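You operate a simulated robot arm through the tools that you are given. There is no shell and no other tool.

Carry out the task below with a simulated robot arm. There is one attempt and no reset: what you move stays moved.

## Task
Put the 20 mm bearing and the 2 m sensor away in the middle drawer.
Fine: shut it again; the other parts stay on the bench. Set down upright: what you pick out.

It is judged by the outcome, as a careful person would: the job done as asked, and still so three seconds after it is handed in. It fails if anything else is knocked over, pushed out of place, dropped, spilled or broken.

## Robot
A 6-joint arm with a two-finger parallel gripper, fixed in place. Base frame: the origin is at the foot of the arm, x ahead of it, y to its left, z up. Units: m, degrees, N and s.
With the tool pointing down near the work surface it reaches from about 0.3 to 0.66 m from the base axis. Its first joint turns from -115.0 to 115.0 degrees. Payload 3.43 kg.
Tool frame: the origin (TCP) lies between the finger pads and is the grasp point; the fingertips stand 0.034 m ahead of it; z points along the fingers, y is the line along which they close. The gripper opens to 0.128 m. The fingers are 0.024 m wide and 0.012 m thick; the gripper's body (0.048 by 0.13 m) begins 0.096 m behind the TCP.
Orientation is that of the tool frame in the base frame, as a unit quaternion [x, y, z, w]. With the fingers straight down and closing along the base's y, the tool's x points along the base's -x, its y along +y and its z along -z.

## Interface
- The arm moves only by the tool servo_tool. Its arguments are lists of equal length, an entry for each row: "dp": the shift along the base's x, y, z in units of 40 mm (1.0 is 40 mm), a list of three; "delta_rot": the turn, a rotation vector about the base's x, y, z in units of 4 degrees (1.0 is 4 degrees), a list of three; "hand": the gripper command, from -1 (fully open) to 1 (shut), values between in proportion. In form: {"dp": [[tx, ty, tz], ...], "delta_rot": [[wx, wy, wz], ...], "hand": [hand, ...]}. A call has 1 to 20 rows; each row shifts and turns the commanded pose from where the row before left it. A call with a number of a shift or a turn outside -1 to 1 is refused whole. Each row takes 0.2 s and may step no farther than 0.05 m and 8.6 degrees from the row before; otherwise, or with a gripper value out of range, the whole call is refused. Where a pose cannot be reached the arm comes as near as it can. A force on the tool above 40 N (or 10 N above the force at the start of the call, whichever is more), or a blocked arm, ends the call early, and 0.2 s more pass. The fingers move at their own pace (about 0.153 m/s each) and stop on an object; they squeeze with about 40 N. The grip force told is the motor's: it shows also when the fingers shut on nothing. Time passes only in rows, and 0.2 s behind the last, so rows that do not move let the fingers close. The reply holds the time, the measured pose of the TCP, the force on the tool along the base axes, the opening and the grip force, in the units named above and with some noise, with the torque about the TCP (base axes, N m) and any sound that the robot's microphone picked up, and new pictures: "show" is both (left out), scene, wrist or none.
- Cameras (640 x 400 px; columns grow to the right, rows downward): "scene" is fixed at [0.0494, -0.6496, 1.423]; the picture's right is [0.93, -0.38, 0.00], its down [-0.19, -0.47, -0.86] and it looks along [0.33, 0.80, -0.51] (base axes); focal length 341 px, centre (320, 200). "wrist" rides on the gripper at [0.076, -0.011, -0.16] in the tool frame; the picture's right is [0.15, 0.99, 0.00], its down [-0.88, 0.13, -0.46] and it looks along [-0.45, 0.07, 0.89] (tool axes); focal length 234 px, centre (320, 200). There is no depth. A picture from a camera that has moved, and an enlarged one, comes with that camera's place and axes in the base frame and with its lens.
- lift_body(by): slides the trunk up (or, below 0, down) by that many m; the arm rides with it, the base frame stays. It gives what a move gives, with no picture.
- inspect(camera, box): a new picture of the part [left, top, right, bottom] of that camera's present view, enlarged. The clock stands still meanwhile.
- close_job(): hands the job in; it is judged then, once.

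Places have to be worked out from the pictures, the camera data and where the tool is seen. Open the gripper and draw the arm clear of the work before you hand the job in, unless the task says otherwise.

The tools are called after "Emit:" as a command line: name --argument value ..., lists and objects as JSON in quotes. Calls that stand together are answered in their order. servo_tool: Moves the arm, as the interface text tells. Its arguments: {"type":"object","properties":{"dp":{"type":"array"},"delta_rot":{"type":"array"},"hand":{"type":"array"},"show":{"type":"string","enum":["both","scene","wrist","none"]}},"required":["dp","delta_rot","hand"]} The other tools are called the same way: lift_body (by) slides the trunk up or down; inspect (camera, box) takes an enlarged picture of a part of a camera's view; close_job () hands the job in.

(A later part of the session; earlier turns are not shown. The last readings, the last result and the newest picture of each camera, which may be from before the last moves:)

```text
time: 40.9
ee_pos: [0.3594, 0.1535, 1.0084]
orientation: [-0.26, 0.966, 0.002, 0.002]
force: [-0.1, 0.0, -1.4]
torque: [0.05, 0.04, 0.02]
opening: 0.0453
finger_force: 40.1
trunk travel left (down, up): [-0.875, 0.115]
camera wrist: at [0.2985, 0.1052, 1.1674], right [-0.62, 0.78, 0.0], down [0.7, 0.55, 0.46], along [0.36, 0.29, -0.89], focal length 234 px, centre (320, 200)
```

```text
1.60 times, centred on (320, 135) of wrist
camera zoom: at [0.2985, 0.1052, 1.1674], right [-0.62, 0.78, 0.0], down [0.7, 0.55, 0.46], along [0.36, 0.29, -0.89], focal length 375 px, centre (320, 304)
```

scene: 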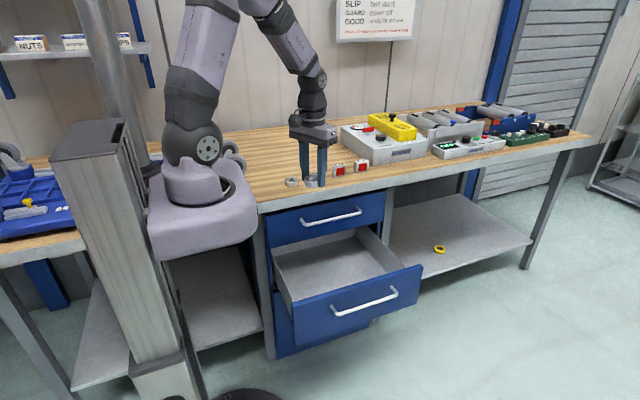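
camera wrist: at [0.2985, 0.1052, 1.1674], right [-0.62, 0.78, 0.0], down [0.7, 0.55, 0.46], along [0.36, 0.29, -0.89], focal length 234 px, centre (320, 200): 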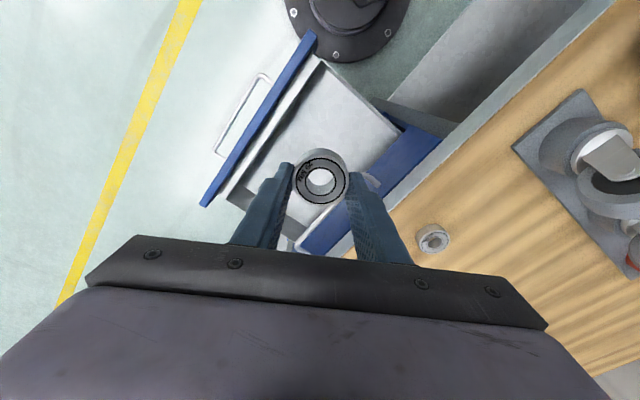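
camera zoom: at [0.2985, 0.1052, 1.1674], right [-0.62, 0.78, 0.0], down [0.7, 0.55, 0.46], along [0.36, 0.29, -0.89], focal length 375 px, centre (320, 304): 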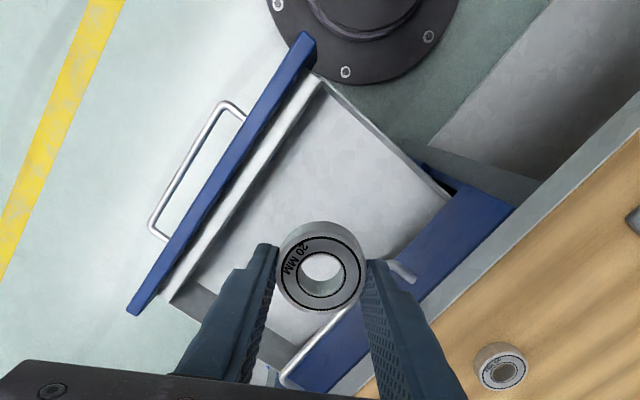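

The interior's left wall is at x≈0.265 and its front at y≈0.06–0.07, so the spot is inside with margin. I'll shift 6 mm toward +y and lower the trunk 0.40 m.

Emit:
servo_tool --dp '[[0, 0.15, 0]]' --delta_rot '[[0, 0, 0]]' --hand '[1]' --show "none"

Emit:
lift_body --by -0.4

Emit:
servo_tool --dp '[[0, 0, 0]]' --delta_rot '[[0, 0, 0]]' --hand '[1]'

```text
time: 41.3
ee_pos: [0.359, 0.16, 1.0065]
orientation: [-0.258, 0.966, 0.001, 0.001]
force: [-0.7, -0.6, -1.5]
torque: [0.02, 0.01, 0.0]
opening: 0.0453
finger_force: 40.2
trunk travel left (down, up): [-0.875, 0.115]
```

```text
time: 45.1
ee_pos: [0.3582, 0.1597, 0.6078]
orientation: [-0.259, 0.966, 0.001, 0.002]
force: [-0.2, 0.1, -0.9]
torque: [0.05, 0.02, -0.02]
opening: 0.0455
finger_force: 40.2
trunk travel left (down, up): [-0.475, 0.515]
```

```text
time: 45.5
ee_pos: [0.3593, 0.1602, 0.6072]
orientation: [-0.259, 0.966, 0.002, 0.002]
force: [0.0, 0.7, -1.2]
torque: [0.01, -0.04, 0.03]
opening: 0.0454
finger_force: 40.5
trunk travel left (down, up): [-0.475, 0.515]
camera wrist: at [0.2985, 0.1121, 0.7674], right [-0.62, 0.78, 0.0], down [0.7, 0.55, 0.46], along [0.36, 0.29, -0.89], focal length 234 px, centre (320, 200)
```

scene: 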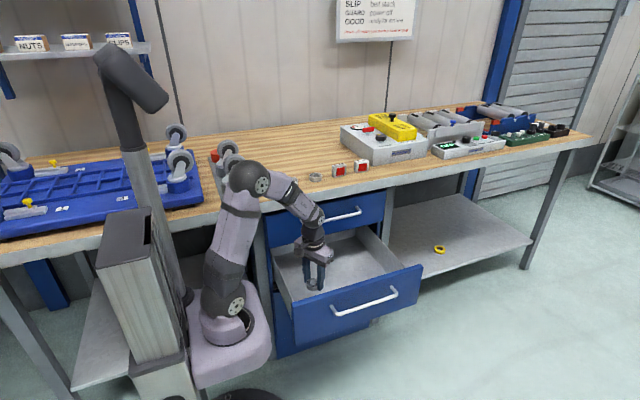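
wrist: 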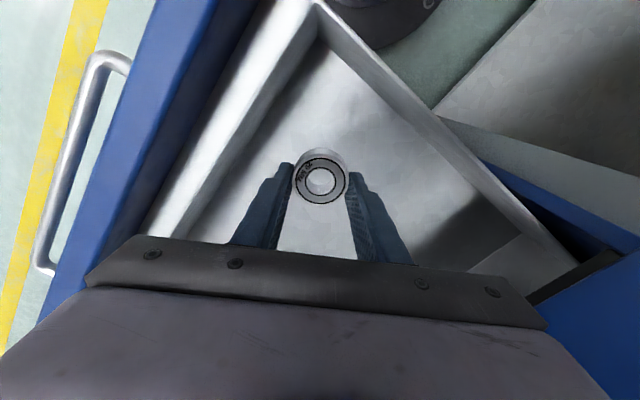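

The gripper is inside the drawer with walls clear on all sides. I'll descend to about z≈0.53, then creep down watching for floor contact.

Emit:
servo_tool --dp '[[0, 0, -0.4], [0, 0, -0.5], [0, 0, -0.5], [0, 0, -0.3], [0, 0, -0.2], [0, 0, 0]]' --delta_rot '[[0, 0, 0], [0, 0, 0], [0, 0, 0], [0, 0, 0], [0, 0, 0], [0, 0, 0]]' --hand '[1, 1, 1, 1, 1, 1]'

```text
time: 46.9
ee_pos: [0.3593, 0.1597, 0.5309]
orientation: [-0.261, 0.965, 0.001, -0.001]
force: [-0.5, -0.1, -0.8]
torque: [-0.02, 0.01, 0.0]
opening: 0.0456
finger_force: 39.4
trunk travel left (down, up): [-0.475, 0.515]
camera wrist: at [0.2989, 0.1121, 0.6912], right [-0.62, 0.78, 0.0], down [0.7, 0.55, 0.46], along [0.36, 0.29, -0.89], focal length 234 px, centre (320, 200)
```

scene: 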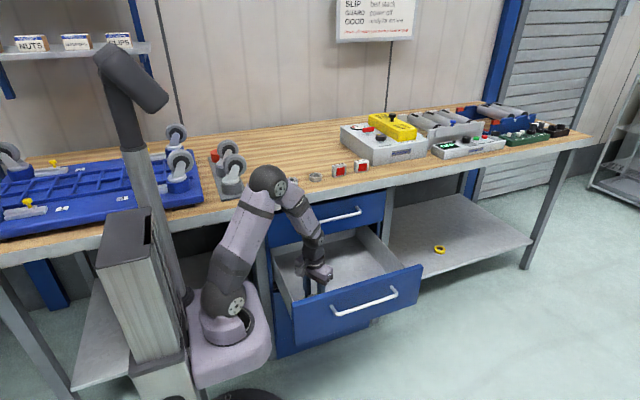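
wrist: 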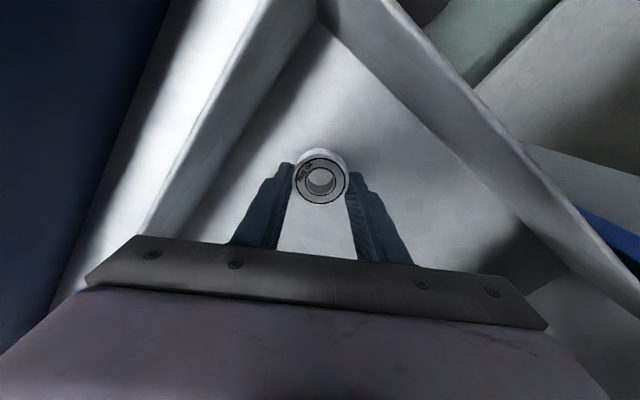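

No contact yet at z≈0.531. I'll creep down 3 mm per row toward the estimated floor height.

Emit:
servo_tool --dp '[[0, 0, -0.075], [0, 0, -0.075], [0, 0, -0.075], [0, 0, 0]]' --delta_rot '[[0, 0, 0], [0, 0, 0], [0, 0, 0], [0, 0, 0]]' --hand '[1, 1, 1, 1]' --show "wrist"

```text
time: 47.9
ee_pos: [0.3587, 0.1604, 0.5225]
orientation: [-0.259, 0.966, 0.002, 0.002]
force: [0.8, -0.5, -0.9]
torque: [0.0, 0.03, -0.03]
opening: 0.0456
finger_force: 40.0
trunk travel left (down, up): [-0.475, 0.515]
camera wrist: at [0.2986, 0.112, 0.6825], right [-0.62, 0.78, 0.0], down [0.7, 0.55, 0.46], along [0.36, 0.29, -0.89], focal length 234 px, centre (320, 200)
```

wrist: 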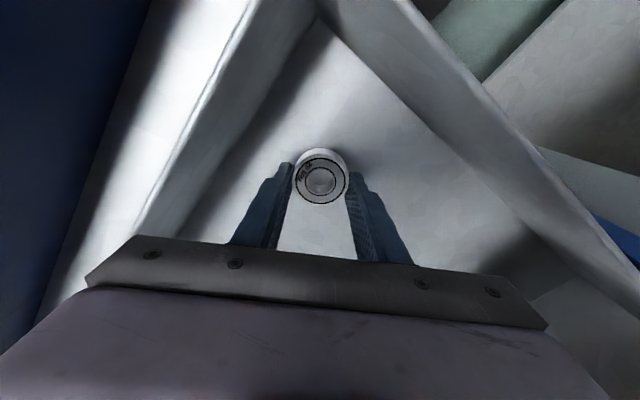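

Still no contact at z≈0.522. I'll continue creeping down in small steps.

Emit:
servo_tool --dp '[[0, 0, -0.06], [0, 0, -0.06], [0, 0, 0]]' --delta_rot '[[0, 0, 0], [0, 0, 0], [0, 0, 0]]' --hand '[1, 1, 1]' --show "wrist"

```text
time: 48.7
ee_pos: [0.3598, 0.1604, 0.5166]
orientation: [-0.26, 0.966, 0.001, 0.001]
force: [0.2, 0.8, -0.8]
torque: [0.01, 0.03, 0.01]
opening: 0.0457
finger_force: 39.9
trunk travel left (down, up): [-0.475, 0.515]
camera wrist: at [0.2986, 0.112, 0.6777], right [-0.62, 0.78, 0.0], down [0.7, 0.55, 0.46], along [0.36, 0.29, -0.89], focal length 234 px, centre (320, 200)
```

wrist: 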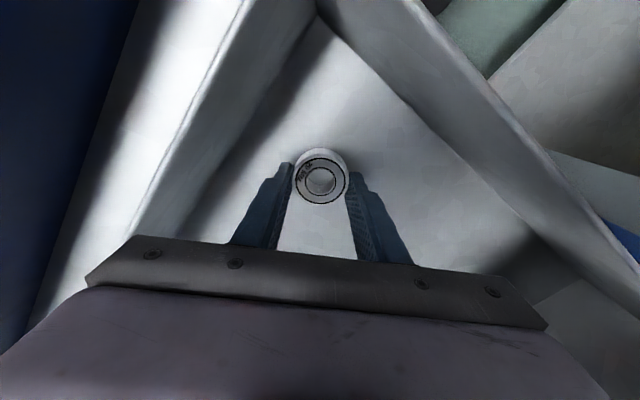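

No contact at z≈0.517. I'll keep creeping down.

Emit:
servo_tool --dp '[[0, 0, -0.05], [0, 0, -0.05], [0, 0, 0]]' --delta_rot '[[0, 0, 0], [0, 0, 0], [0, 0, 0]]' --hand '[1, 1, 1]' --show "none"

```text
time: 49.5
ee_pos: [0.3589, 0.1597, 0.5132]
orientation: [-0.26, 0.966, 0.001, 0.002]
force: [-0.4, 0.7, -1.2]
torque: [-0.03, 0.0, 0.01]
opening: 0.0456
finger_force: 39.8
trunk travel left (down, up): [-0.475, 0.515]
```

Still free at z≈0.513, with the force only showing the bearing's weight. I'll take another 4 mm.

Emit:
servo_tool --dp '[[0, 0, -0.05], [0, 0, -0.05], [0, 0, 0]]' --delta_rot '[[0, 0, 0], [0, 0, 0], [0, 0, 0]]' --hand '[1, 1, 1]' --show "wrist"

```text
time: 50.3
ee_pos: [0.3602, 0.16, 0.5123]
orientation: [-0.26, 0.966, 0.001, 0.003]
force: [-5.2, -0.8, 37.6]
torque: [-0.98, 0.28, -0.25]
opening: 0.0455
finger_force: 40.0
trunk travel left (down, up): [-0.475, 0.515]
camera wrist: at [0.2975, 0.1118, 0.6718], right [-0.62, 0.78, 0.0], down [0.69, 0.55, 0.46], along [0.36, 0.29, -0.89], focal length 234 px, centre (320, 200)
```

wrist: 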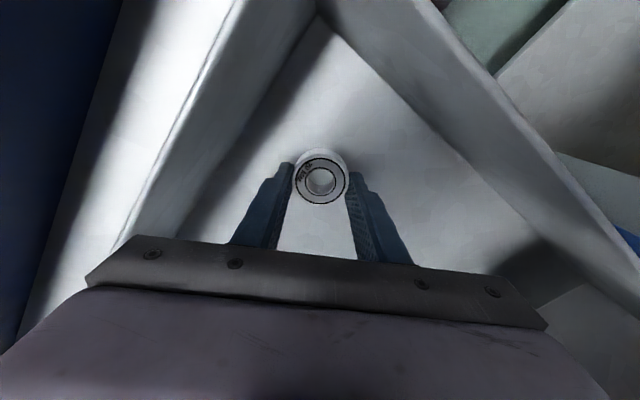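

The bearing has touched the floor (37 N) at TCP z≈0.5125. I'll back off 3 mm to relieve the load before releasing.

Emit:
servo_tool --dp '[[0, 0, 0.08], [0, 0, 0]]' --delta_rot '[[0, 0, 0], [0, 0, 0]]' --hand '[1, 1]' --show "none"

```text
time: 50.9
ee_pos: [0.3592, 0.16, 0.513]
orientation: [-0.26, 0.966, 0.001, 0.001]
force: [2.1, 1.8, 2.1]
torque: [0.0, -0.07, 0.0]
opening: 0.0454
finger_force: 39.4
trunk travel left (down, up): [-0.475, 0.515]
```

The load is down to 2 N, just resting on the floor. I'll open the fingers modestly to release the bearing.

Emit:
servo_tool --dp '[[0, 0, 0], [0, 0, 0], [0, 0, 0]]' --delta_rot '[[0, 0, 0], [0, 0, 0], [0, 0, 0]]' --hand '[0.1, -0.1, -0.2]' --show "wrist"

```text
time: 51.7
ee_pos: [0.3594, 0.16, 0.5124]
orientation: [-0.26, 0.966, 0.001, 0.001]
force: [-0.4, -0.1, 0.4]
torque: [0.03, 0.02, -0.01]
opening: 0.0765
finger_force: 0.1
trunk travel left (down, up): [-0.475, 0.515]
camera wrist: at [0.2986, 0.1118, 0.673], right [-0.62, 0.78, 0.0], down [0.7, 0.55, 0.46], along [0.36, 0.29, -0.89], focal length 234 px, centre (320, 200)
```

wrist: 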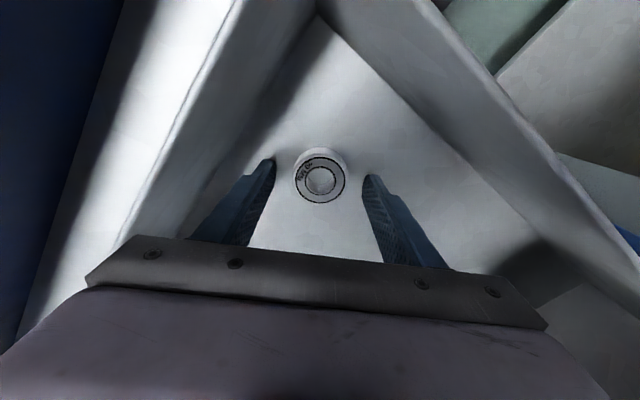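

The bearing sits flat on the drawer floor. I'll raise the arm straight up with the trunk.

Emit:
lift_body --by 0.4

Emit:
servo_tool --dp '[[0, 0, 0.8], [0, 0, 0.8], [0, 0, 0.8]]' --delta_rot '[[0, 0, 0], [0, 0, 0], [0, 0, 0]]' --hand '[-0.2, -0.2, -0.2]'

```text
time: 55.5
ee_pos: [0.3584, 0.159, 0.9138]
orientation: [-0.26, 0.966, 0.002, 0.002]
force: [0.5, -0.9, 0.2]
torque: [0.01, -0.03, 0.04]
opening: 0.0767
finger_force: 0.0
trunk travel left (down, up): [-0.875, 0.115]
```

```text
time: 56.3
ee_pos: [0.3579, 0.1606, 1.0091]
orientation: [-0.261, 0.965, 0.001, 0.001]
force: [-0.6, 0.0, -0.1]
torque: [0.05, -0.02, 0.0]
opening: 0.0769
finger_force: 0.1
trunk travel left (down, up): [-0.875, 0.115]
camera wrist: at [0.2971, 0.1118, 1.169], right [-0.62, 0.78, 0.0], down [0.7, 0.55, 0.46], along [0.36, 0.29, -0.89], focal length 234 px, centre (320, 200)
```

scene: 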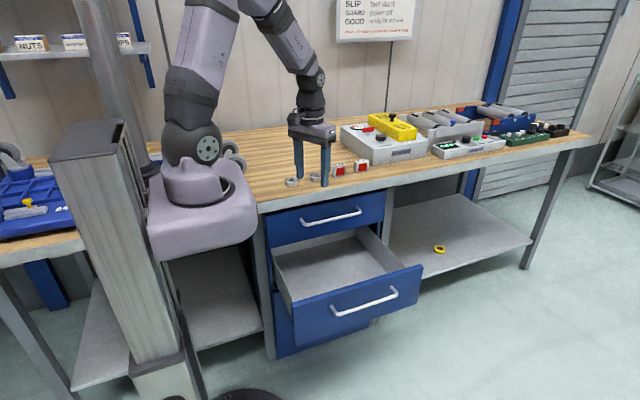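
wrist: 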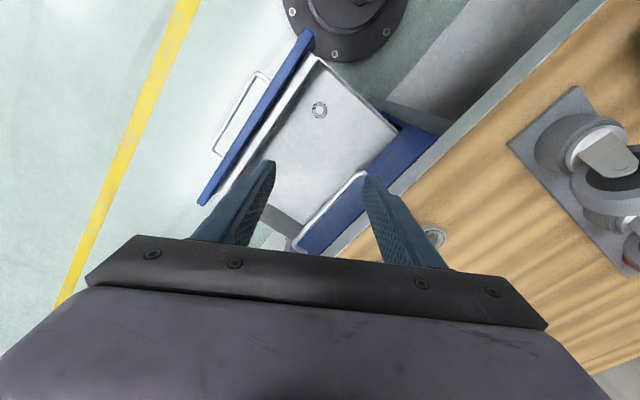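

The bearing lies flat in the drawer and is visible in the wrist view. Next is the 2 M sensor: I'll undo the yaw while moving above the bench, then tilt the tool so it leans toward +x for the far reach.

Emit:
servo_tool --dp '[[0.3, 0.4, 0.2], [0.3, 0.4, 0.2], [0.3, 0.5, 0.2], [0.3, 0.5, 0.2], [0.3, 0.5, 0.2], [0.3, 0.5, 0.2], [0.3, 0.5, 0.2], [0.3, 0.5, 0.2], [0.3, 0.5, 0], [0.3, 0.5, 0]]' --delta_rot '[[0, 0, -0.75], [0, 0, -0.75], [0, 0, -0.75], [0, 0, -0.75], [0, 0, -0.75], [0, 0, -0.75], [0, 0, -0.75], [0, 0, -0.75], [0, 0, -0.75], [0, 0, -0.75]]' --hand '[0, 0, 0, 0, 0, 0, 0, 0, 0, 0]'

```text
time: 58.5
ee_pos: [0.4794, 0.3527, 1.0715]
orientation: [0.0, 1.0, 0.001, 0.001]
force: [0.5, -0.6, 0.1]
torque: [0.0, 0.0, -0.01]
opening: 0.0641
finger_force: 0.0
trunk travel left (down, up): [-0.875, 0.115]
camera wrist: at [0.4029, 0.3413, 1.2323], right [-0.15, 0.99, 0.0], down [0.88, 0.13, 0.46], along [0.45, 0.07, -0.89], focal length 234 px, centre (320, 200)
```

scene: 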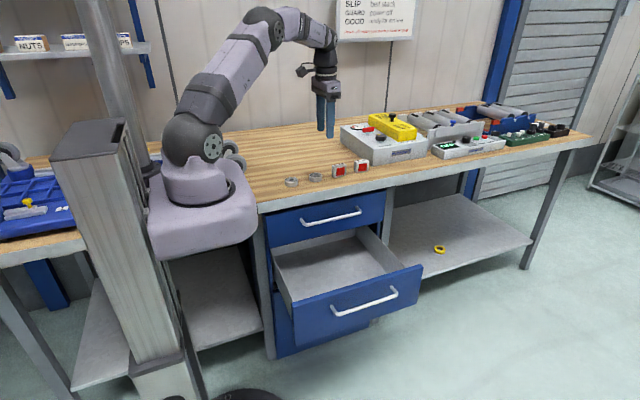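
wrist: 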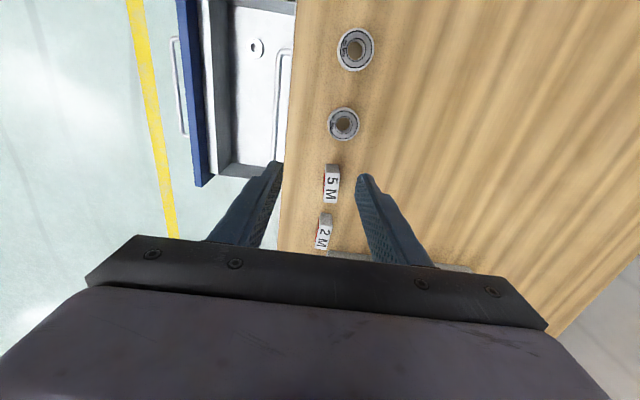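

A good top view of the sensors. I'll zoom in to measure the 2 M's position and orientation.

Emit:
inspect --camera "wrist" --box '[270, 150, 398, 262]'

Emit:
inspect --camera "scene" --box '[300, 130, 420, 205]'

```text
3.57 times, centred on (334, 206) of wrist
camera zoom: at [0.4029, 0.3413, 1.2323], right [-0.15, 0.99, 0.0], down [0.88, 0.13, 0.46], along [0.45, 0.07, -0.89], focal length 836 px, centre (270, 179)
```

zoom: 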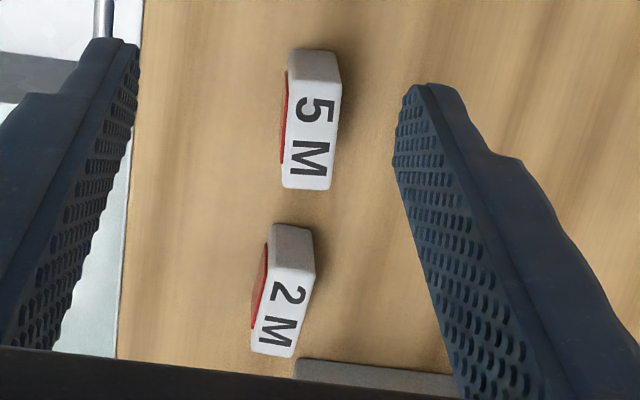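

```text
5.33 times, centred on (360, 168) of scene
camera zoom: at [0.0494, -0.6496, 1.423], right [0.93, -0.38, 0.0], down [-0.19, -0.47, -0.86], along [0.33, 0.8, -0.51], focal length 1821 px, centre (107, 373)
```

zoom: 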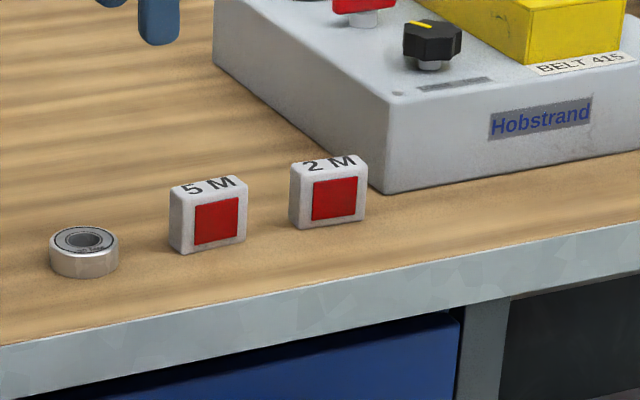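

The 2 M's top-face centre is at about (0.642, 0.384), z≈0.90. It measures about 50×20 mm and is rotated about -5° relative to the bench edge. I'll tilt the tool 40° toward +x, yaw -5°, and move to a hover.

Emit:
servo_tool --dp '[[0.25, 0.08, -0.05], [0.25, 0.08, -0.05], [0.25, 0.08, -0.05], [0.25, 0.08, -0.05], [0.25, 0.08, -0.05], [0.25, 0.08, -0.05], [0.25, 0.08, -0.05], [0.25, 0.08, -0.05], [0.25, 0.08, -0.05], [0.25, 0.08, -0.05], [0, 0, 0], [0, 0, 0]]' --delta_rot '[[0, -1, 0], [0, -1, 0], [0, -1, 0], [0, -1, 0], [0, -1, 0], [0, -1, 0], [0, -1, 0], [0, -1, 0], [0, -1, 0], [0, -1, 0], [0, 0, -0.62], [0, 0, -0.62]]' --hand '[0, 0, 0, 0, 0, 0, 0, 0, 0, 0, 0, 0]'

```text
time: 61.1
ee_pos: [0.5789, 0.3843, 1.052]
orientation: [0.04, 0.938, -0.014, 0.344]
force: [-0.7, -0.9, 0.3]
torque: [-0.03, -0.01, -0.02]
opening: 0.0641
finger_force: 0.0
trunk travel left (down, up): [-0.875, 0.115]
camera wrist: at [0.4174, 0.3866, 1.1264], right [-0.03, 1.0, -0.09], down [0.39, 0.1, 0.92], along [0.92, -0.01, -0.39], focal length 234 px, centre (320, 200)
```

scene: 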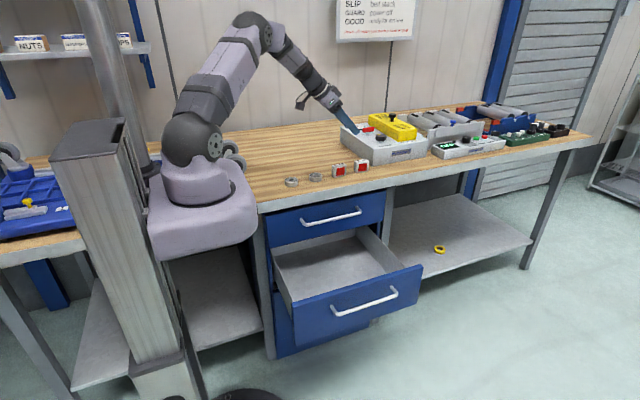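
wrist: 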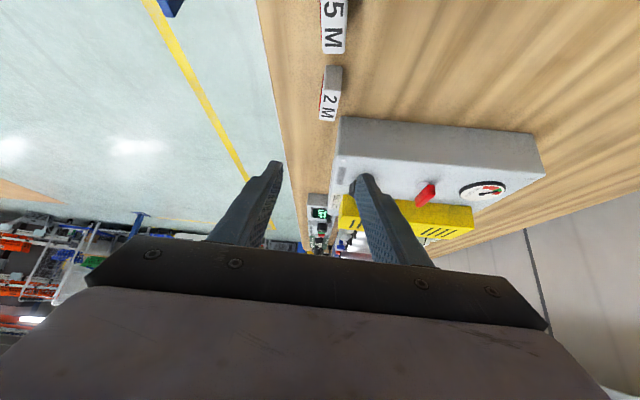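

The tilt and yaw are right: tool y is level and at -4.9°. I'll move to just above the sensor at (0.630, 0.3855, 0.96), which also checks the reach.

Emit:
servo_tool --dp '[[0.25, 0.01, -0.45], [0.26, 0.01, -0.46], [0.26, 0.01, -0.46], [0.26, 0.01, -0.46], [0.25, 0, -0.46], [0, 0, 0]]' --delta_rot '[[0, 0, 0], [0, 0, 0], [0, 0, 0], [0, 0, 0], [0, 0, 0], [0, 0, 0]]' --hand '[0, 0, 0, 0, 0, 0]'

```text
time: 62.5
ee_pos: [0.6298, 0.386, 0.9604]
orientation: [0.039, 0.939, -0.014, 0.343]
force: [0.4, 0.0, 0.3]
torque: [-0.01, 0.02, 0.01]
opening: 0.0641
finger_force: 0.0
trunk travel left (down, up): [-0.875, 0.115]
camera wrist: at [0.4688, 0.3884, 1.0348], right [-0.03, 1.0, -0.09], down [0.39, 0.1, 0.92], along [0.92, -0.01, -0.39], focal length 234 px, centre (320, 200)
```

scene: 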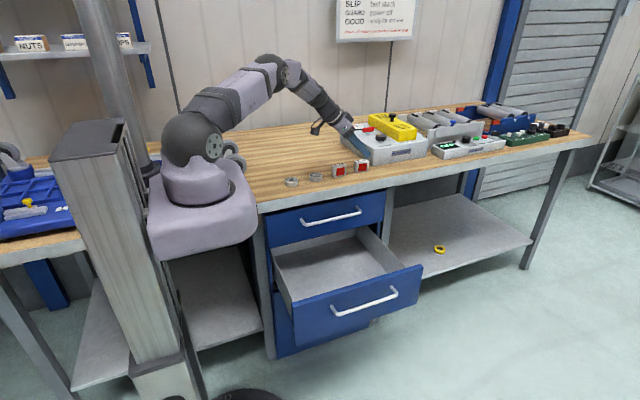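
wrist: 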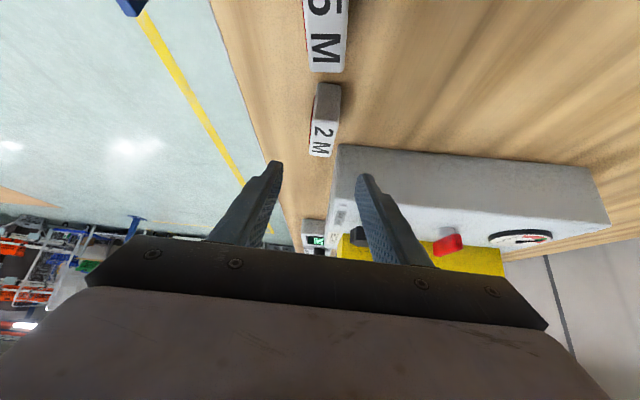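

I've reached the hover. I'll zoom the wrist view to check the sensor's alignment between the fingers.

Emit:
inspect --camera "wrist" --box '[250, 70, 410, 200]'

Emit:
inspect --camera "scene" --box '[300, 100, 420, 190]'

```text
3.08 times, centred on (330, 135) of wrist
camera zoom: at [0.4688, 0.3884, 1.0348], right [-0.03, 1.0, -0.09], down [0.39, 0.1, 0.92], along [0.92, -0.01, -0.39], focal length 720 px, centre (289, 400)
```

zoom: 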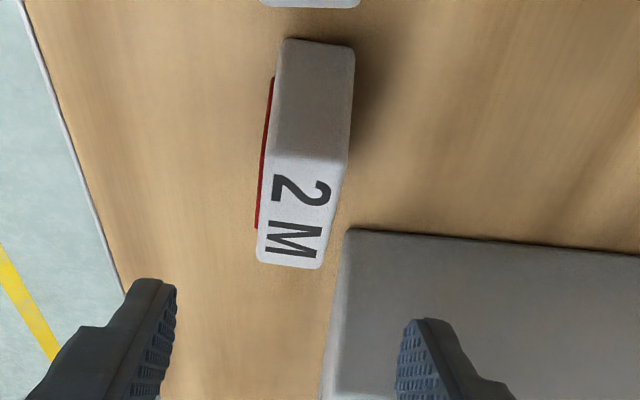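

```text
4.44 times, centred on (360, 145) of scene
camera zoom: at [0.0494, -0.6496, 1.423], right [0.93, -0.38, 0.0], down [-0.19, -0.47, -0.86], along [0.33, 0.8, -0.51], focal length 1517 px, centre (142, 444)
```

zoom: 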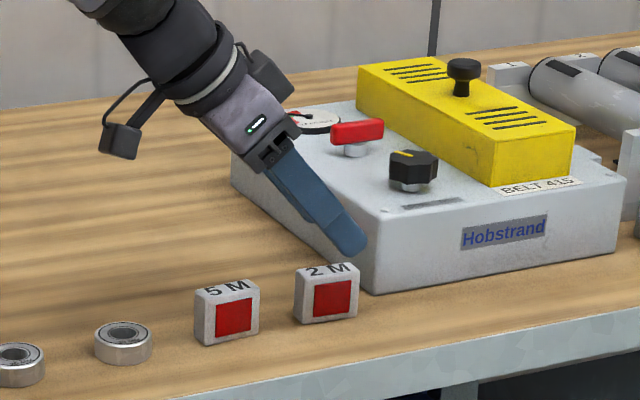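

The sensor's axis lines up within about 1 mm of the TCP and the fingers straddle it. I'll descend vertically to z≈0.898.

Emit:
servo_tool --dp '[[0, 0, -0.35], [0, 0, -0.4], [0, 0, -0.4], [0, 0, -0.25], [0, 0, -0.15], [0, 0, 0]]' --delta_rot '[[0, 0, 0], [0, 0, 0], [0, 0, 0], [0, 0, 0], [0, 0, 0], [0, 0, 0]]' --hand '[0, 0, 0, 0, 0, 0]'

```text
time: 63.9
ee_pos: [0.6309, 0.3854, 0.8981]
orientation: [0.04, 0.938, -0.014, 0.344]
force: [-0.6, 0.4, -1.2]
torque: [0.03, -0.01, -0.01]
opening: 0.0639
finger_force: 0.1
trunk travel left (down, up): [-0.875, 0.115]
camera wrist: at [0.4687, 0.388, 0.9731], right [-0.03, 1.0, -0.09], down [0.39, 0.1, 0.92], along [0.92, -0.01, -0.39], focal length 234 px, centre (320, 200)
```

scene: 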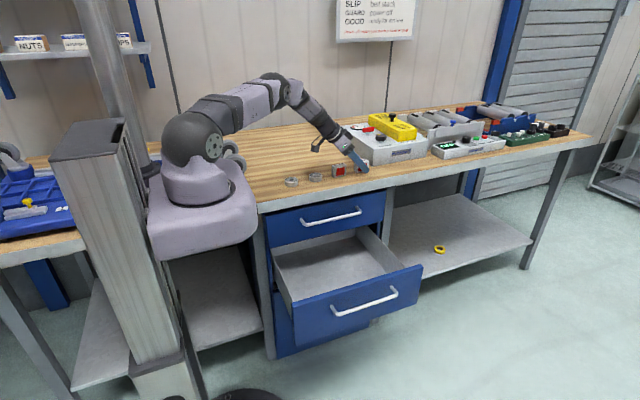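
wrist: 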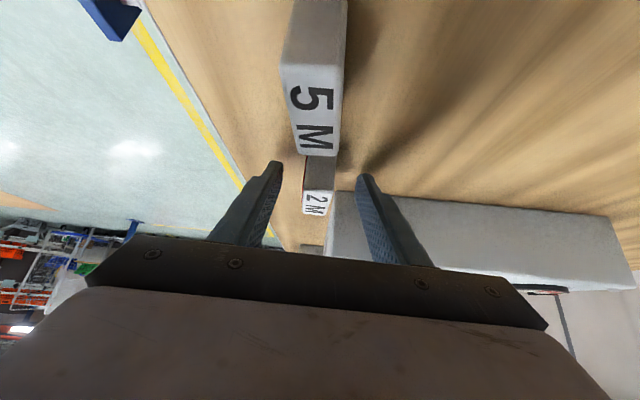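

I'm at grasp height with no contact. I'll zoom both views to confirm that the fingers flank only the 2 M sensor before closing.

Emit:
inspect --camera "wrist" --box '[240, 100, 400, 260]'

Emit:
inspect --camera "scene" --box '[300, 110, 420, 200]'

```text
2.50 times, centred on (320, 180) of wrist
camera zoom: at [0.4687, 0.388, 0.9731], right [-0.03, 1.0, -0.09], down [0.39, 0.1, 0.92], along [0.92, -0.01, -0.39], focal length 585 px, centre (320, 250)
```

zoom: 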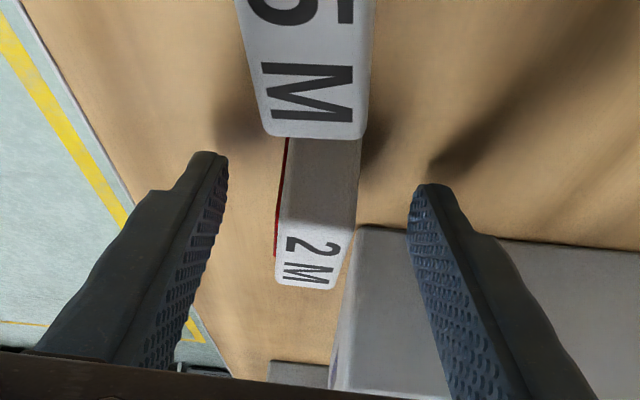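

```text
4.44 times, centred on (360, 155) of scene
camera zoom: at [0.0494, -0.6496, 1.423], right [0.93, -0.38, 0.0], down [-0.19, -0.47, -0.86], along [0.33, 0.8, -0.51], focal length 1517 px, centre (142, 400)
```

zoom: 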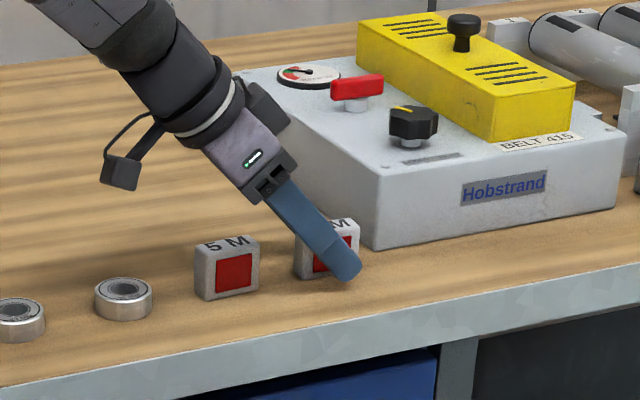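

The fingers flank only the 2 M, and the body clears the 5 M below it. I'll close gradually so that contact is gentle.

Emit:
servo_tool --dp '[[0, 0, 0], [0, 0, 0], [0, 0, 0], [0, 0, 0], [0, 0, 0], [0, 0, 0], [0, 0, 0]]' --delta_rot '[[0, 0, 0], [0, 0, 0], [0, 0, 0], [0, 0, 0], [0, 0, 0], [0, 0, 0], [0, 0, 0]]' --hand '[0.3, 0.5, 0.6, 0.66, 0.72, 0.9, 1]'

```text
time: 65.5
ee_pos: [0.6297, 0.3854, 0.8999]
orientation: [0.04, 0.938, -0.014, 0.343]
force: [0.6, -0.5, 0.0]
torque: [-0.07, -0.03, 0.02]
opening: 0.0208
finger_force: 39.8
trunk travel left (down, up): [-0.875, 0.115]
camera wrist: at [0.4687, 0.3879, 0.9733], right [-0.03, 1.0, -0.09], down [0.39, 0.1, 0.92], along [0.92, -0.01, -0.39], focal length 234 px, centre (320, 200)
```

scene: 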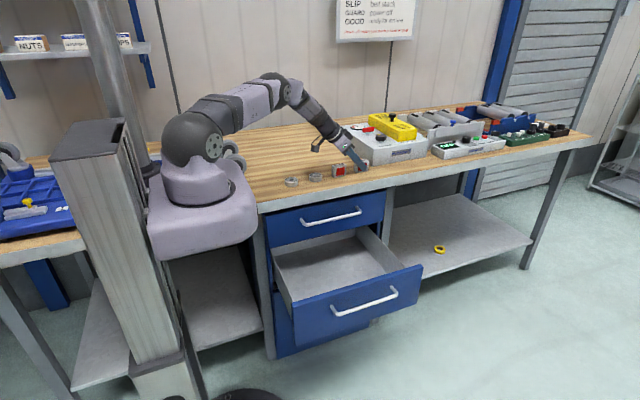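
wrist: 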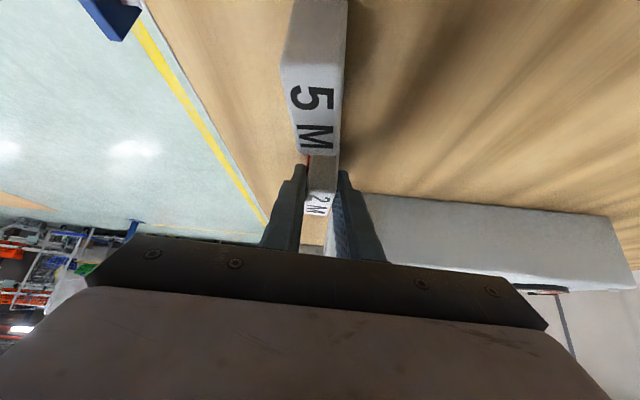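

The sensor is gripped: 20.8 mm opening, 40 N. I'll lift straight up about 0.10 m.

Emit:
servo_tool --dp '[[0, 0, 0.2], [0, 0, 0.4], [0, 0, 0.5], [0, 0, 0.5], [0, 0, 0.5], [0, 0, 0.3]]' --delta_rot '[[0, 0, 0], [0, 0, 0], [0, 0, 0], [0, 0, 0], [0, 0, 0], [0, 0, 0]]' --hand '[1, 1, 1, 1, 1, 1]'

```text
time: 66.9
ee_pos: [0.6302, 0.3858, 0.9957]
orientation: [0.04, 0.939, -0.014, 0.343]
force: [0.5, 0.3, -0.3]
torque: [-0.01, 0.02, -0.01]
opening: 0.0214
finger_force: 40.2
trunk travel left (down, up): [-0.875, 0.115]
camera wrist: at [0.4688, 0.3877, 1.0687], right [-0.03, 1.0, -0.09], down [0.39, 0.1, 0.92], along [0.92, -0.01, -0.39], focal length 234 px, centre (320, 200)
```

scene: 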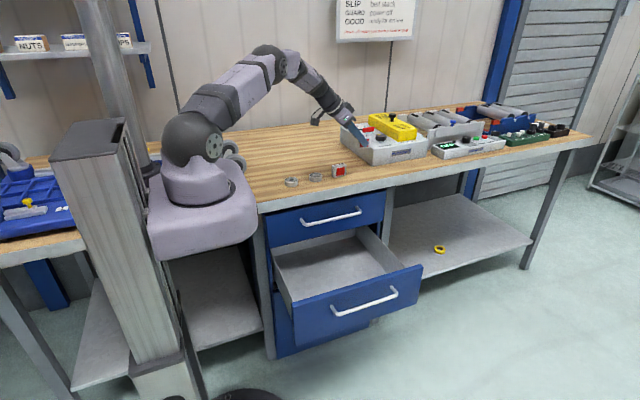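
wrist: 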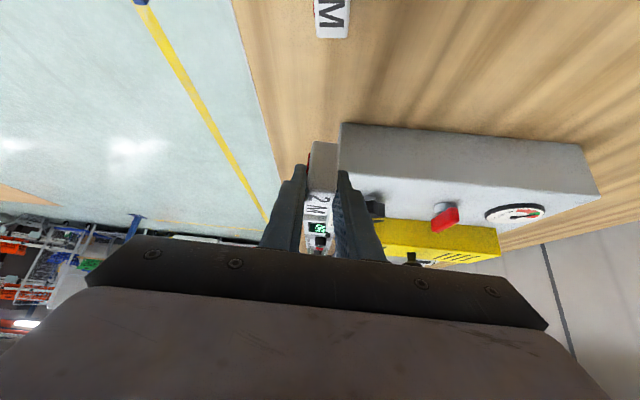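

The sensor is up and away from the bench; I'll zoom in to check that it hasn't rotated in the grip.

Emit:
inspect --camera "scene" --box '[300, 90, 420, 190]'

Emit:
inspect --camera "wrist" --box '[260, 120, 390, 260]'

```text
4.00 times, centred on (360, 140) of scene
camera zoom: at [0.0494, -0.6496, 1.423], right [0.93, -0.38, 0.0], down [-0.19, -0.47, -0.86], along [0.33, 0.8, -0.51], focal length 1366 px, centre (160, 440)
```

zoom: 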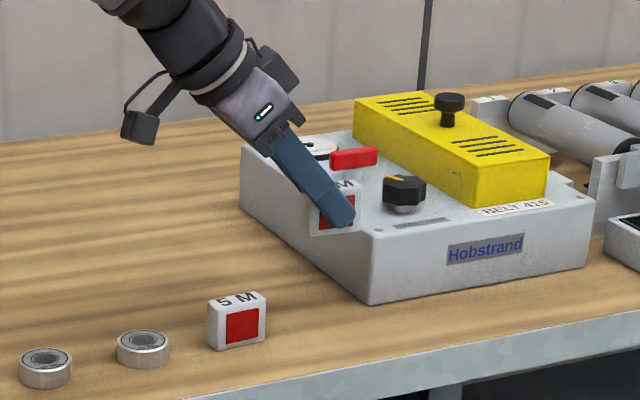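

```text
2.86 times, centred on (325, 190) of wrist
camera zoom: at [0.4688, 0.3877, 1.0687], right [-0.03, 1.0, -0.09], down [0.39, 0.1, 0.92], along [0.92, -0.01, -0.39], focal length 669 px, centre (306, 229)
```

zoom: 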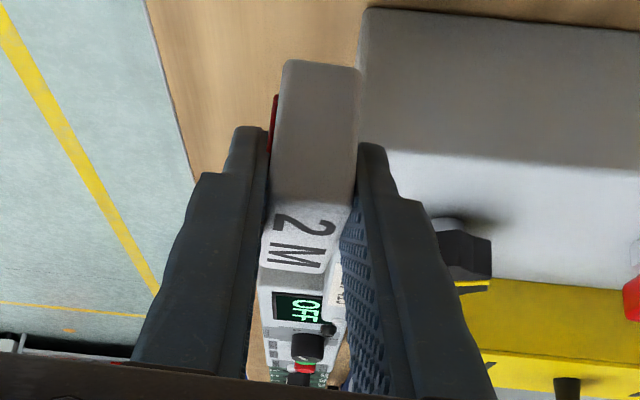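

The sensor sits securely in the grip with its label up. I'll carry it in front of the bench, above the drawer at about (0.565, 0.152), keeping the same tilt.

Emit:
servo_tool --dp '[[-0.08, -0.3, 0.05], [-0.18, -0.65, 0], [-0.18, -0.65, 0], [-0.18, -0.65, 0], [-0.18, -0.65, 0], [-0.18, -0.65, 0], [-0.18, -0.65, 0], [-0.18, -0.65, 0], [-0.18, -0.65, 0], [-0.1, -0.35, 0]]' --delta_rot '[[0, 0, 0], [0, 0, 0], [0, 0, 0], [0, 0, 0], [0, 0, 0], [0, 0, 0], [0, 0, 0], [0, 0, 0], [0, 0, 0], [0, 0, 0]]' --hand '[1, 1, 1, 1, 1, 1, 1, 1, 1, 1]'

```text
time: 69.1
ee_pos: [0.566, 0.1516, 0.9973]
orientation: [0.04, 0.939, -0.015, 0.342]
force: [0.1, -0.2, -0.9]
torque: [0.0, -0.01, 0.01]
opening: 0.0213
finger_force: 40.0
trunk travel left (down, up): [-0.875, 0.115]
camera wrist: at [0.4041, 0.1536, 1.0708], right [-0.03, 1.0, -0.09], down [0.39, 0.1, 0.92], along [0.92, -0.01, -0.39], focal length 234 px, centre (320, 200)
```

scene: 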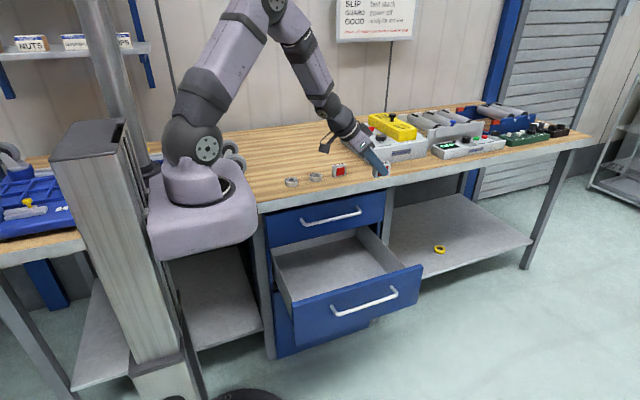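
wrist: 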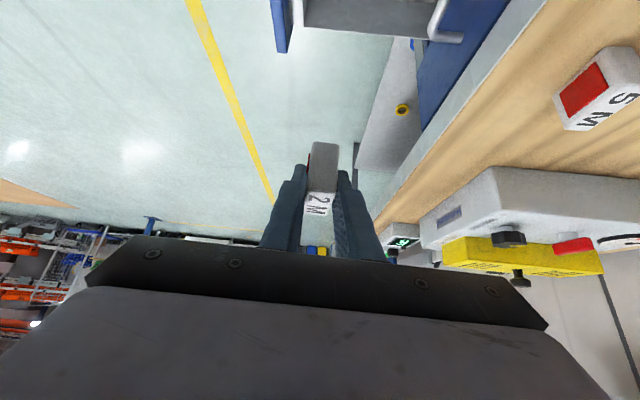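

The sensor is positioned over the drawer, so I'll lower the trunk 0.40 m with it.

Emit:
lift_body --by -0.4

Emit:
servo_tool --dp '[[0, 0, 0]]' --delta_rot '[[0, 0, 0]]' --hand '[1]'

```text
time: 73.0
ee_pos: [0.5653, 0.1526, 0.597]
orientation: [0.039, 0.938, -0.013, 0.343]
force: [-0.2, -0.1, -0.5]
torque: [0.0, 0.02, -0.02]
opening: 0.0212
finger_force: 39.9
trunk travel left (down, up): [-0.475, 0.515]
```

```text
time: 73.4
ee_pos: [0.5651, 0.1517, 0.5968]
orientation: [0.039, 0.938, -0.014, 0.344]
force: [-0.7, 0.3, -0.4]
torque: [0.01, 0.03, 0.04]
opening: 0.0212
finger_force: 40.0
trunk travel left (down, up): [-0.475, 0.515]
camera wrist: at [0.4044, 0.154, 0.6708], right [-0.03, 1.0, -0.09], down [0.39, 0.1, 0.92], along [0.92, -0.01, -0.39], focal length 234 px, centre (320, 200)
```

scene: 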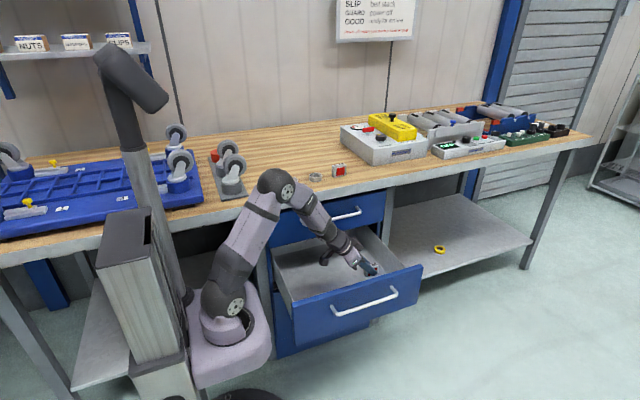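
wrist: 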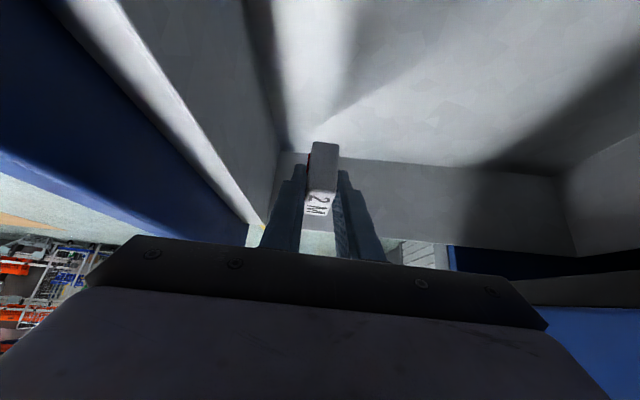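

The sensor is in the drawer space. I'll zoom in to measure the drawer's front wall relative to the gripper body before the last descent.

Emit:
inspect --camera "wrist" --box '[60, 0, 380, 280]'

Emit:
inspect --camera "scene" --box '[260, 200, 440, 320]'

```text
1.43 times, centred on (220, 140) of wrist
camera zoom: at [0.4044, 0.154, 0.6708], right [-0.03, 1.0, -0.09], down [0.39, 0.1, 0.92], along [0.92, -0.01, -0.39], focal length 334 px, centre (463, 286)
```

zoom: 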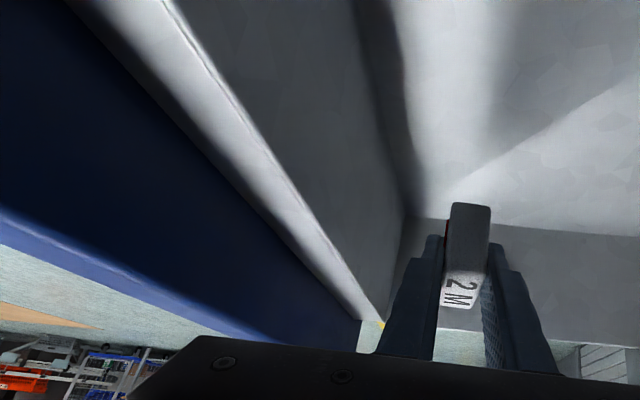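

```text
3.33 times, centred on (350, 260) of scene
camera zoom: at [0.0494, -0.6496, 1.423], right [0.93, -0.38, 0.0], down [-0.19, -0.47, -0.86], along [0.33, 0.8, -0.51], focal length 1138 px, centre (220, 0)
```

zoom: 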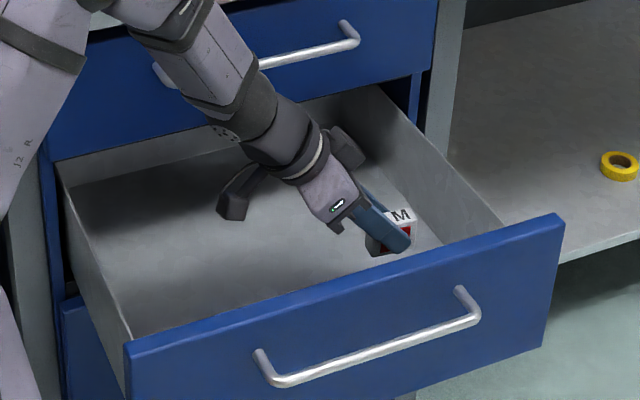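

The drawer's front wall has its inner face near y≈0.085 and its top near z≈0.59, which is tight against the gripper body. I'll shift 18 mm toward +y and then descend to about 0.53.

Emit:
servo_tool --dp '[[0, 0.25, 0], [0, 0.2, 0], [0, 0, -0.3], [0, 0, -0.4], [0, 0, -0.4], [0, 0, -0.35], [0, 0, -0.2], [0, 0, 0]]' --delta_rot '[[0, 0, 0], [0, 0, 0], [0, 0, 0], [0, 0, 0], [0, 0, 0], [0, 0, 0], [0, 0, 0], [0, 0, 0]]' --hand '[1, 1, 1, 1, 1, 1, 1, 1]'

```text
time: 75.2
ee_pos: [0.5661, 0.169, 0.5323]
orientation: [0.04, 0.938, -0.014, 0.343]
force: [-0.7, -0.2, -1.2]
torque: [-0.01, 0.04, 0.05]
opening: 0.0213
finger_force: 40.4
trunk travel left (down, up): [-0.475, 0.515]
camera wrist: at [0.4046, 0.1721, 0.6051], right [-0.03, 1.0, -0.09], down [0.39, 0.1, 0.92], along [0.92, -0.01, -0.39], focal length 234 px, centre (320, 200)
```

scene: 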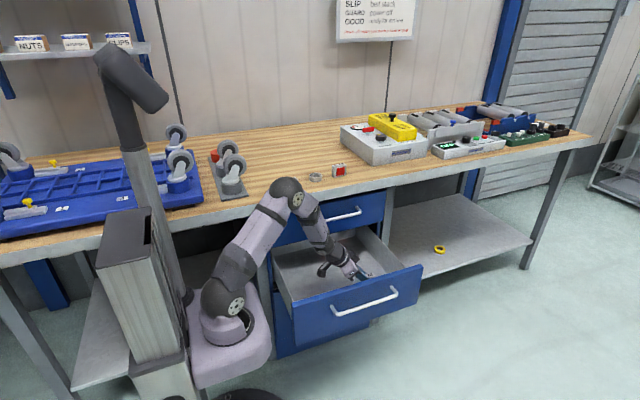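
wrist: 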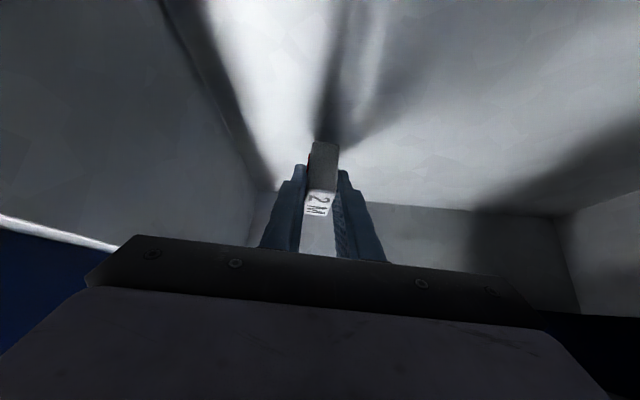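

No contact at z≈0.532; from the bench grasp I expect the sensor's base to touch at about z≈0.517. I'll creep down.

Emit:
servo_tool --dp '[[0, 0, -0.1], [0, 0, -0.1], [0, 0, -0.075], [0, 0, 0]]' --delta_rot '[[0, 0, 0], [0, 0, 0], [0, 0, 0], [0, 0, 0]]' --hand '[1, 1, 1, 1]' --show "none"

```text
time: 76.2
ee_pos: [0.5664, 0.1695, 0.5205]
orientation: [0.039, 0.938, -0.013, 0.344]
force: [1.3, 0.0, -0.4]
torque: [0.03, 0.02, 0.01]
opening: 0.0214
finger_force: 39.3
trunk travel left (down, up): [-0.475, 0.515]
```

No contact at 0.5205. I'll go on in about 1 mm steps.

Emit:
servo_tool --dp '[[0, 0, -0.03], [0, 0, -0.03], [0, 0, 0]]' --delta_rot '[[0, 0, 0], [0, 0, 0], [0, 0, 0]]' --hand '[1, 1, 1]' --show "none"

```text
time: 77.0
ee_pos: [0.5664, 0.1691, 0.5181]
orientation: [0.04, 0.938, -0.014, 0.343]
force: [-0.1, 0.2, -0.7]
torque: [0.03, 0.02, -0.02]
opening: 0.0211
finger_force: 39.7
trunk travel left (down, up): [-0.475, 0.515]
```

Still free at 0.518. I'll take another 1 mm or so at a time.

Emit:
servo_tool --dp '[[0, 0, -0.03], [0, 0, 0]]' --delta_rot '[[0, 0, 0], [0, 0, 0]]' --hand '[1, 1]' --show "none"

```text
time: 77.6
ee_pos: [0.5672, 0.1693, 0.5179]
orientation: [0.039, 0.938, -0.014, 0.344]
force: [-0.7, -0.1, 2.5]
torque: [0.0, 0.06, 0.02]
opening: 0.0211
finger_force: 40.2
trunk travel left (down, up): [-0.475, 0.515]
```

The force changed to +2.5 N, so contact has begun. One more half-millimetre step will confirm it.

Emit:
servo_tool --dp '[[0, 0, -0.012], [0, 0, 0]]' --delta_rot '[[0, 0, 0], [0, 0, 0]]' --hand '[1, 1]' --show "wrist"

```text
time: 78.2
ee_pos: [0.5651, 0.1692, 0.5164]
orientation: [0.039, 0.938, -0.013, 0.345]
force: [-3.4, 0.8, 7.8]
torque: [-0.01, 0.23, 0.01]
opening: 0.0215
finger_force: 40.6
trunk travel left (down, up): [-0.475, 0.515]
camera wrist: at [0.4045, 0.1719, 0.5907], right [-0.03, 1.0, -0.09], down [0.39, 0.1, 0.92], along [0.92, -0.01, -0.39], focal length 234 px, centre (320, 200)
```

wrist: 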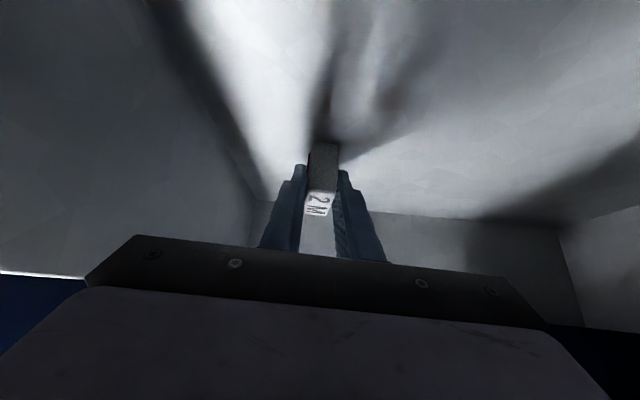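

The sensor is standing on the drawer floor with about 8 N of contact. I'll open the fingers gradually to release it.

Emit:
servo_tool --dp '[[0, 0, 0.01], [0, 0, 0], [0, 0, 0], [0, 0, 0]]' --delta_rot '[[0, 0, 0], [0, 0, 0], [0, 0, 0], [0, 0, 0]]' --hand '[0.6, 0.5, 0.3, 0.1]'

Emit:
inspect --camera "wrist" --box '[240, 100, 400, 260]'

Emit:
inspect --camera "scene" --box '[260, 200, 440, 320]'

```text
time: 79.2
ee_pos: [0.567, 0.1689, 0.5168]
orientation: [0.039, 0.938, -0.014, 0.343]
force: [-0.3, -0.4, 0.3]
torque: [0.02, 0.04, 0.01]
opening: 0.0577
finger_force: 0.1
trunk travel left (down, up): [-0.475, 0.515]
camera wrist: at [0.4046, 0.1718, 0.5903], right [-0.03, 1.0, -0.09], down [0.39, 0.1, 0.92], along [0.92, -0.01, -0.39], focal length 234 px, centre (320, 200)
```

scene: 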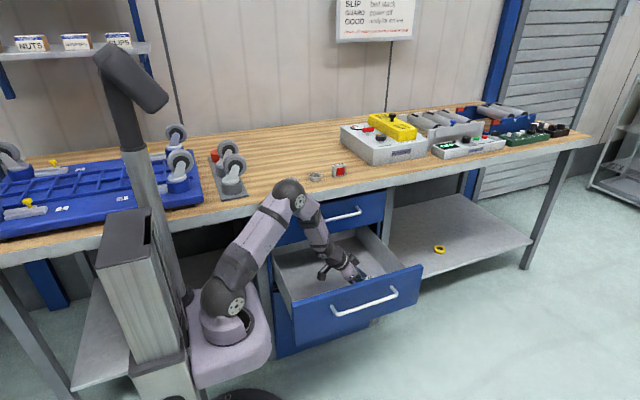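
wrist: 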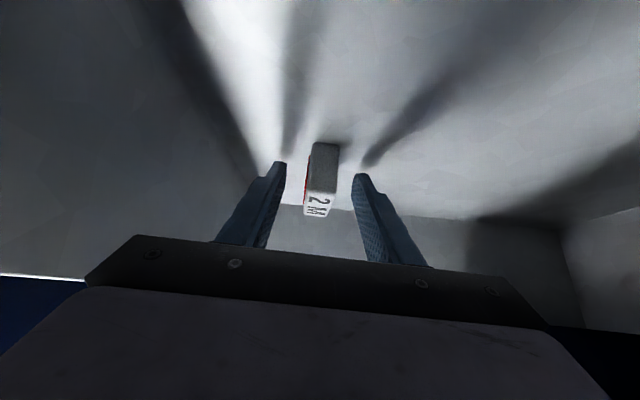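

```text
2.50 times, centred on (320, 180) of wrist
camera zoom: at [0.4046, 0.1718, 0.5903], right [-0.03, 1.0, -0.09], down [0.39, 0.1, 0.92], along [0.92, -0.01, -0.39], focal length 585 px, centre (320, 250)
```

zoom: 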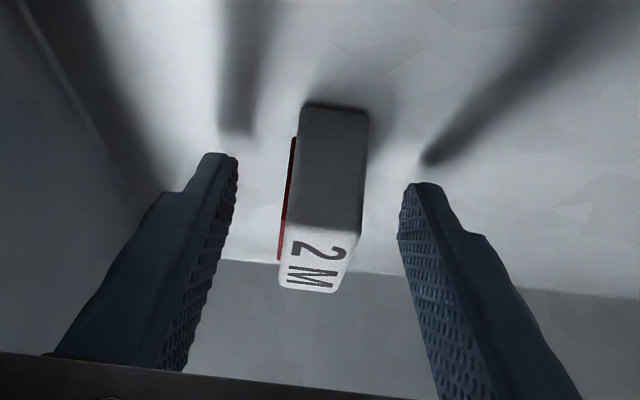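

```text
3.33 times, centred on (350, 260) of scene
camera zoom: at [0.0494, -0.6496, 1.423], right [0.93, -0.38, 0.0], down [-0.19, -0.47, -0.86], along [0.33, 0.8, -0.51], focal length 1138 px, centre (220, 0)
```

zoom: 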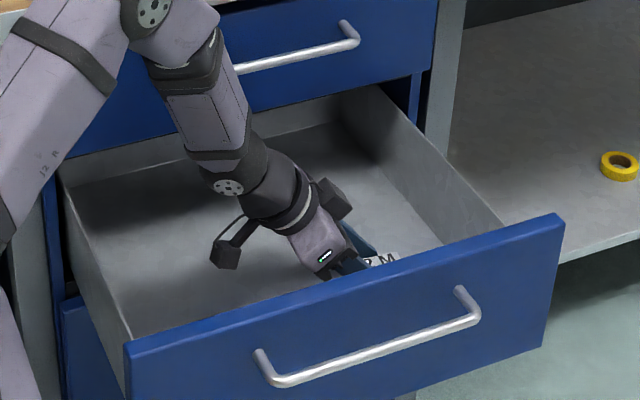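

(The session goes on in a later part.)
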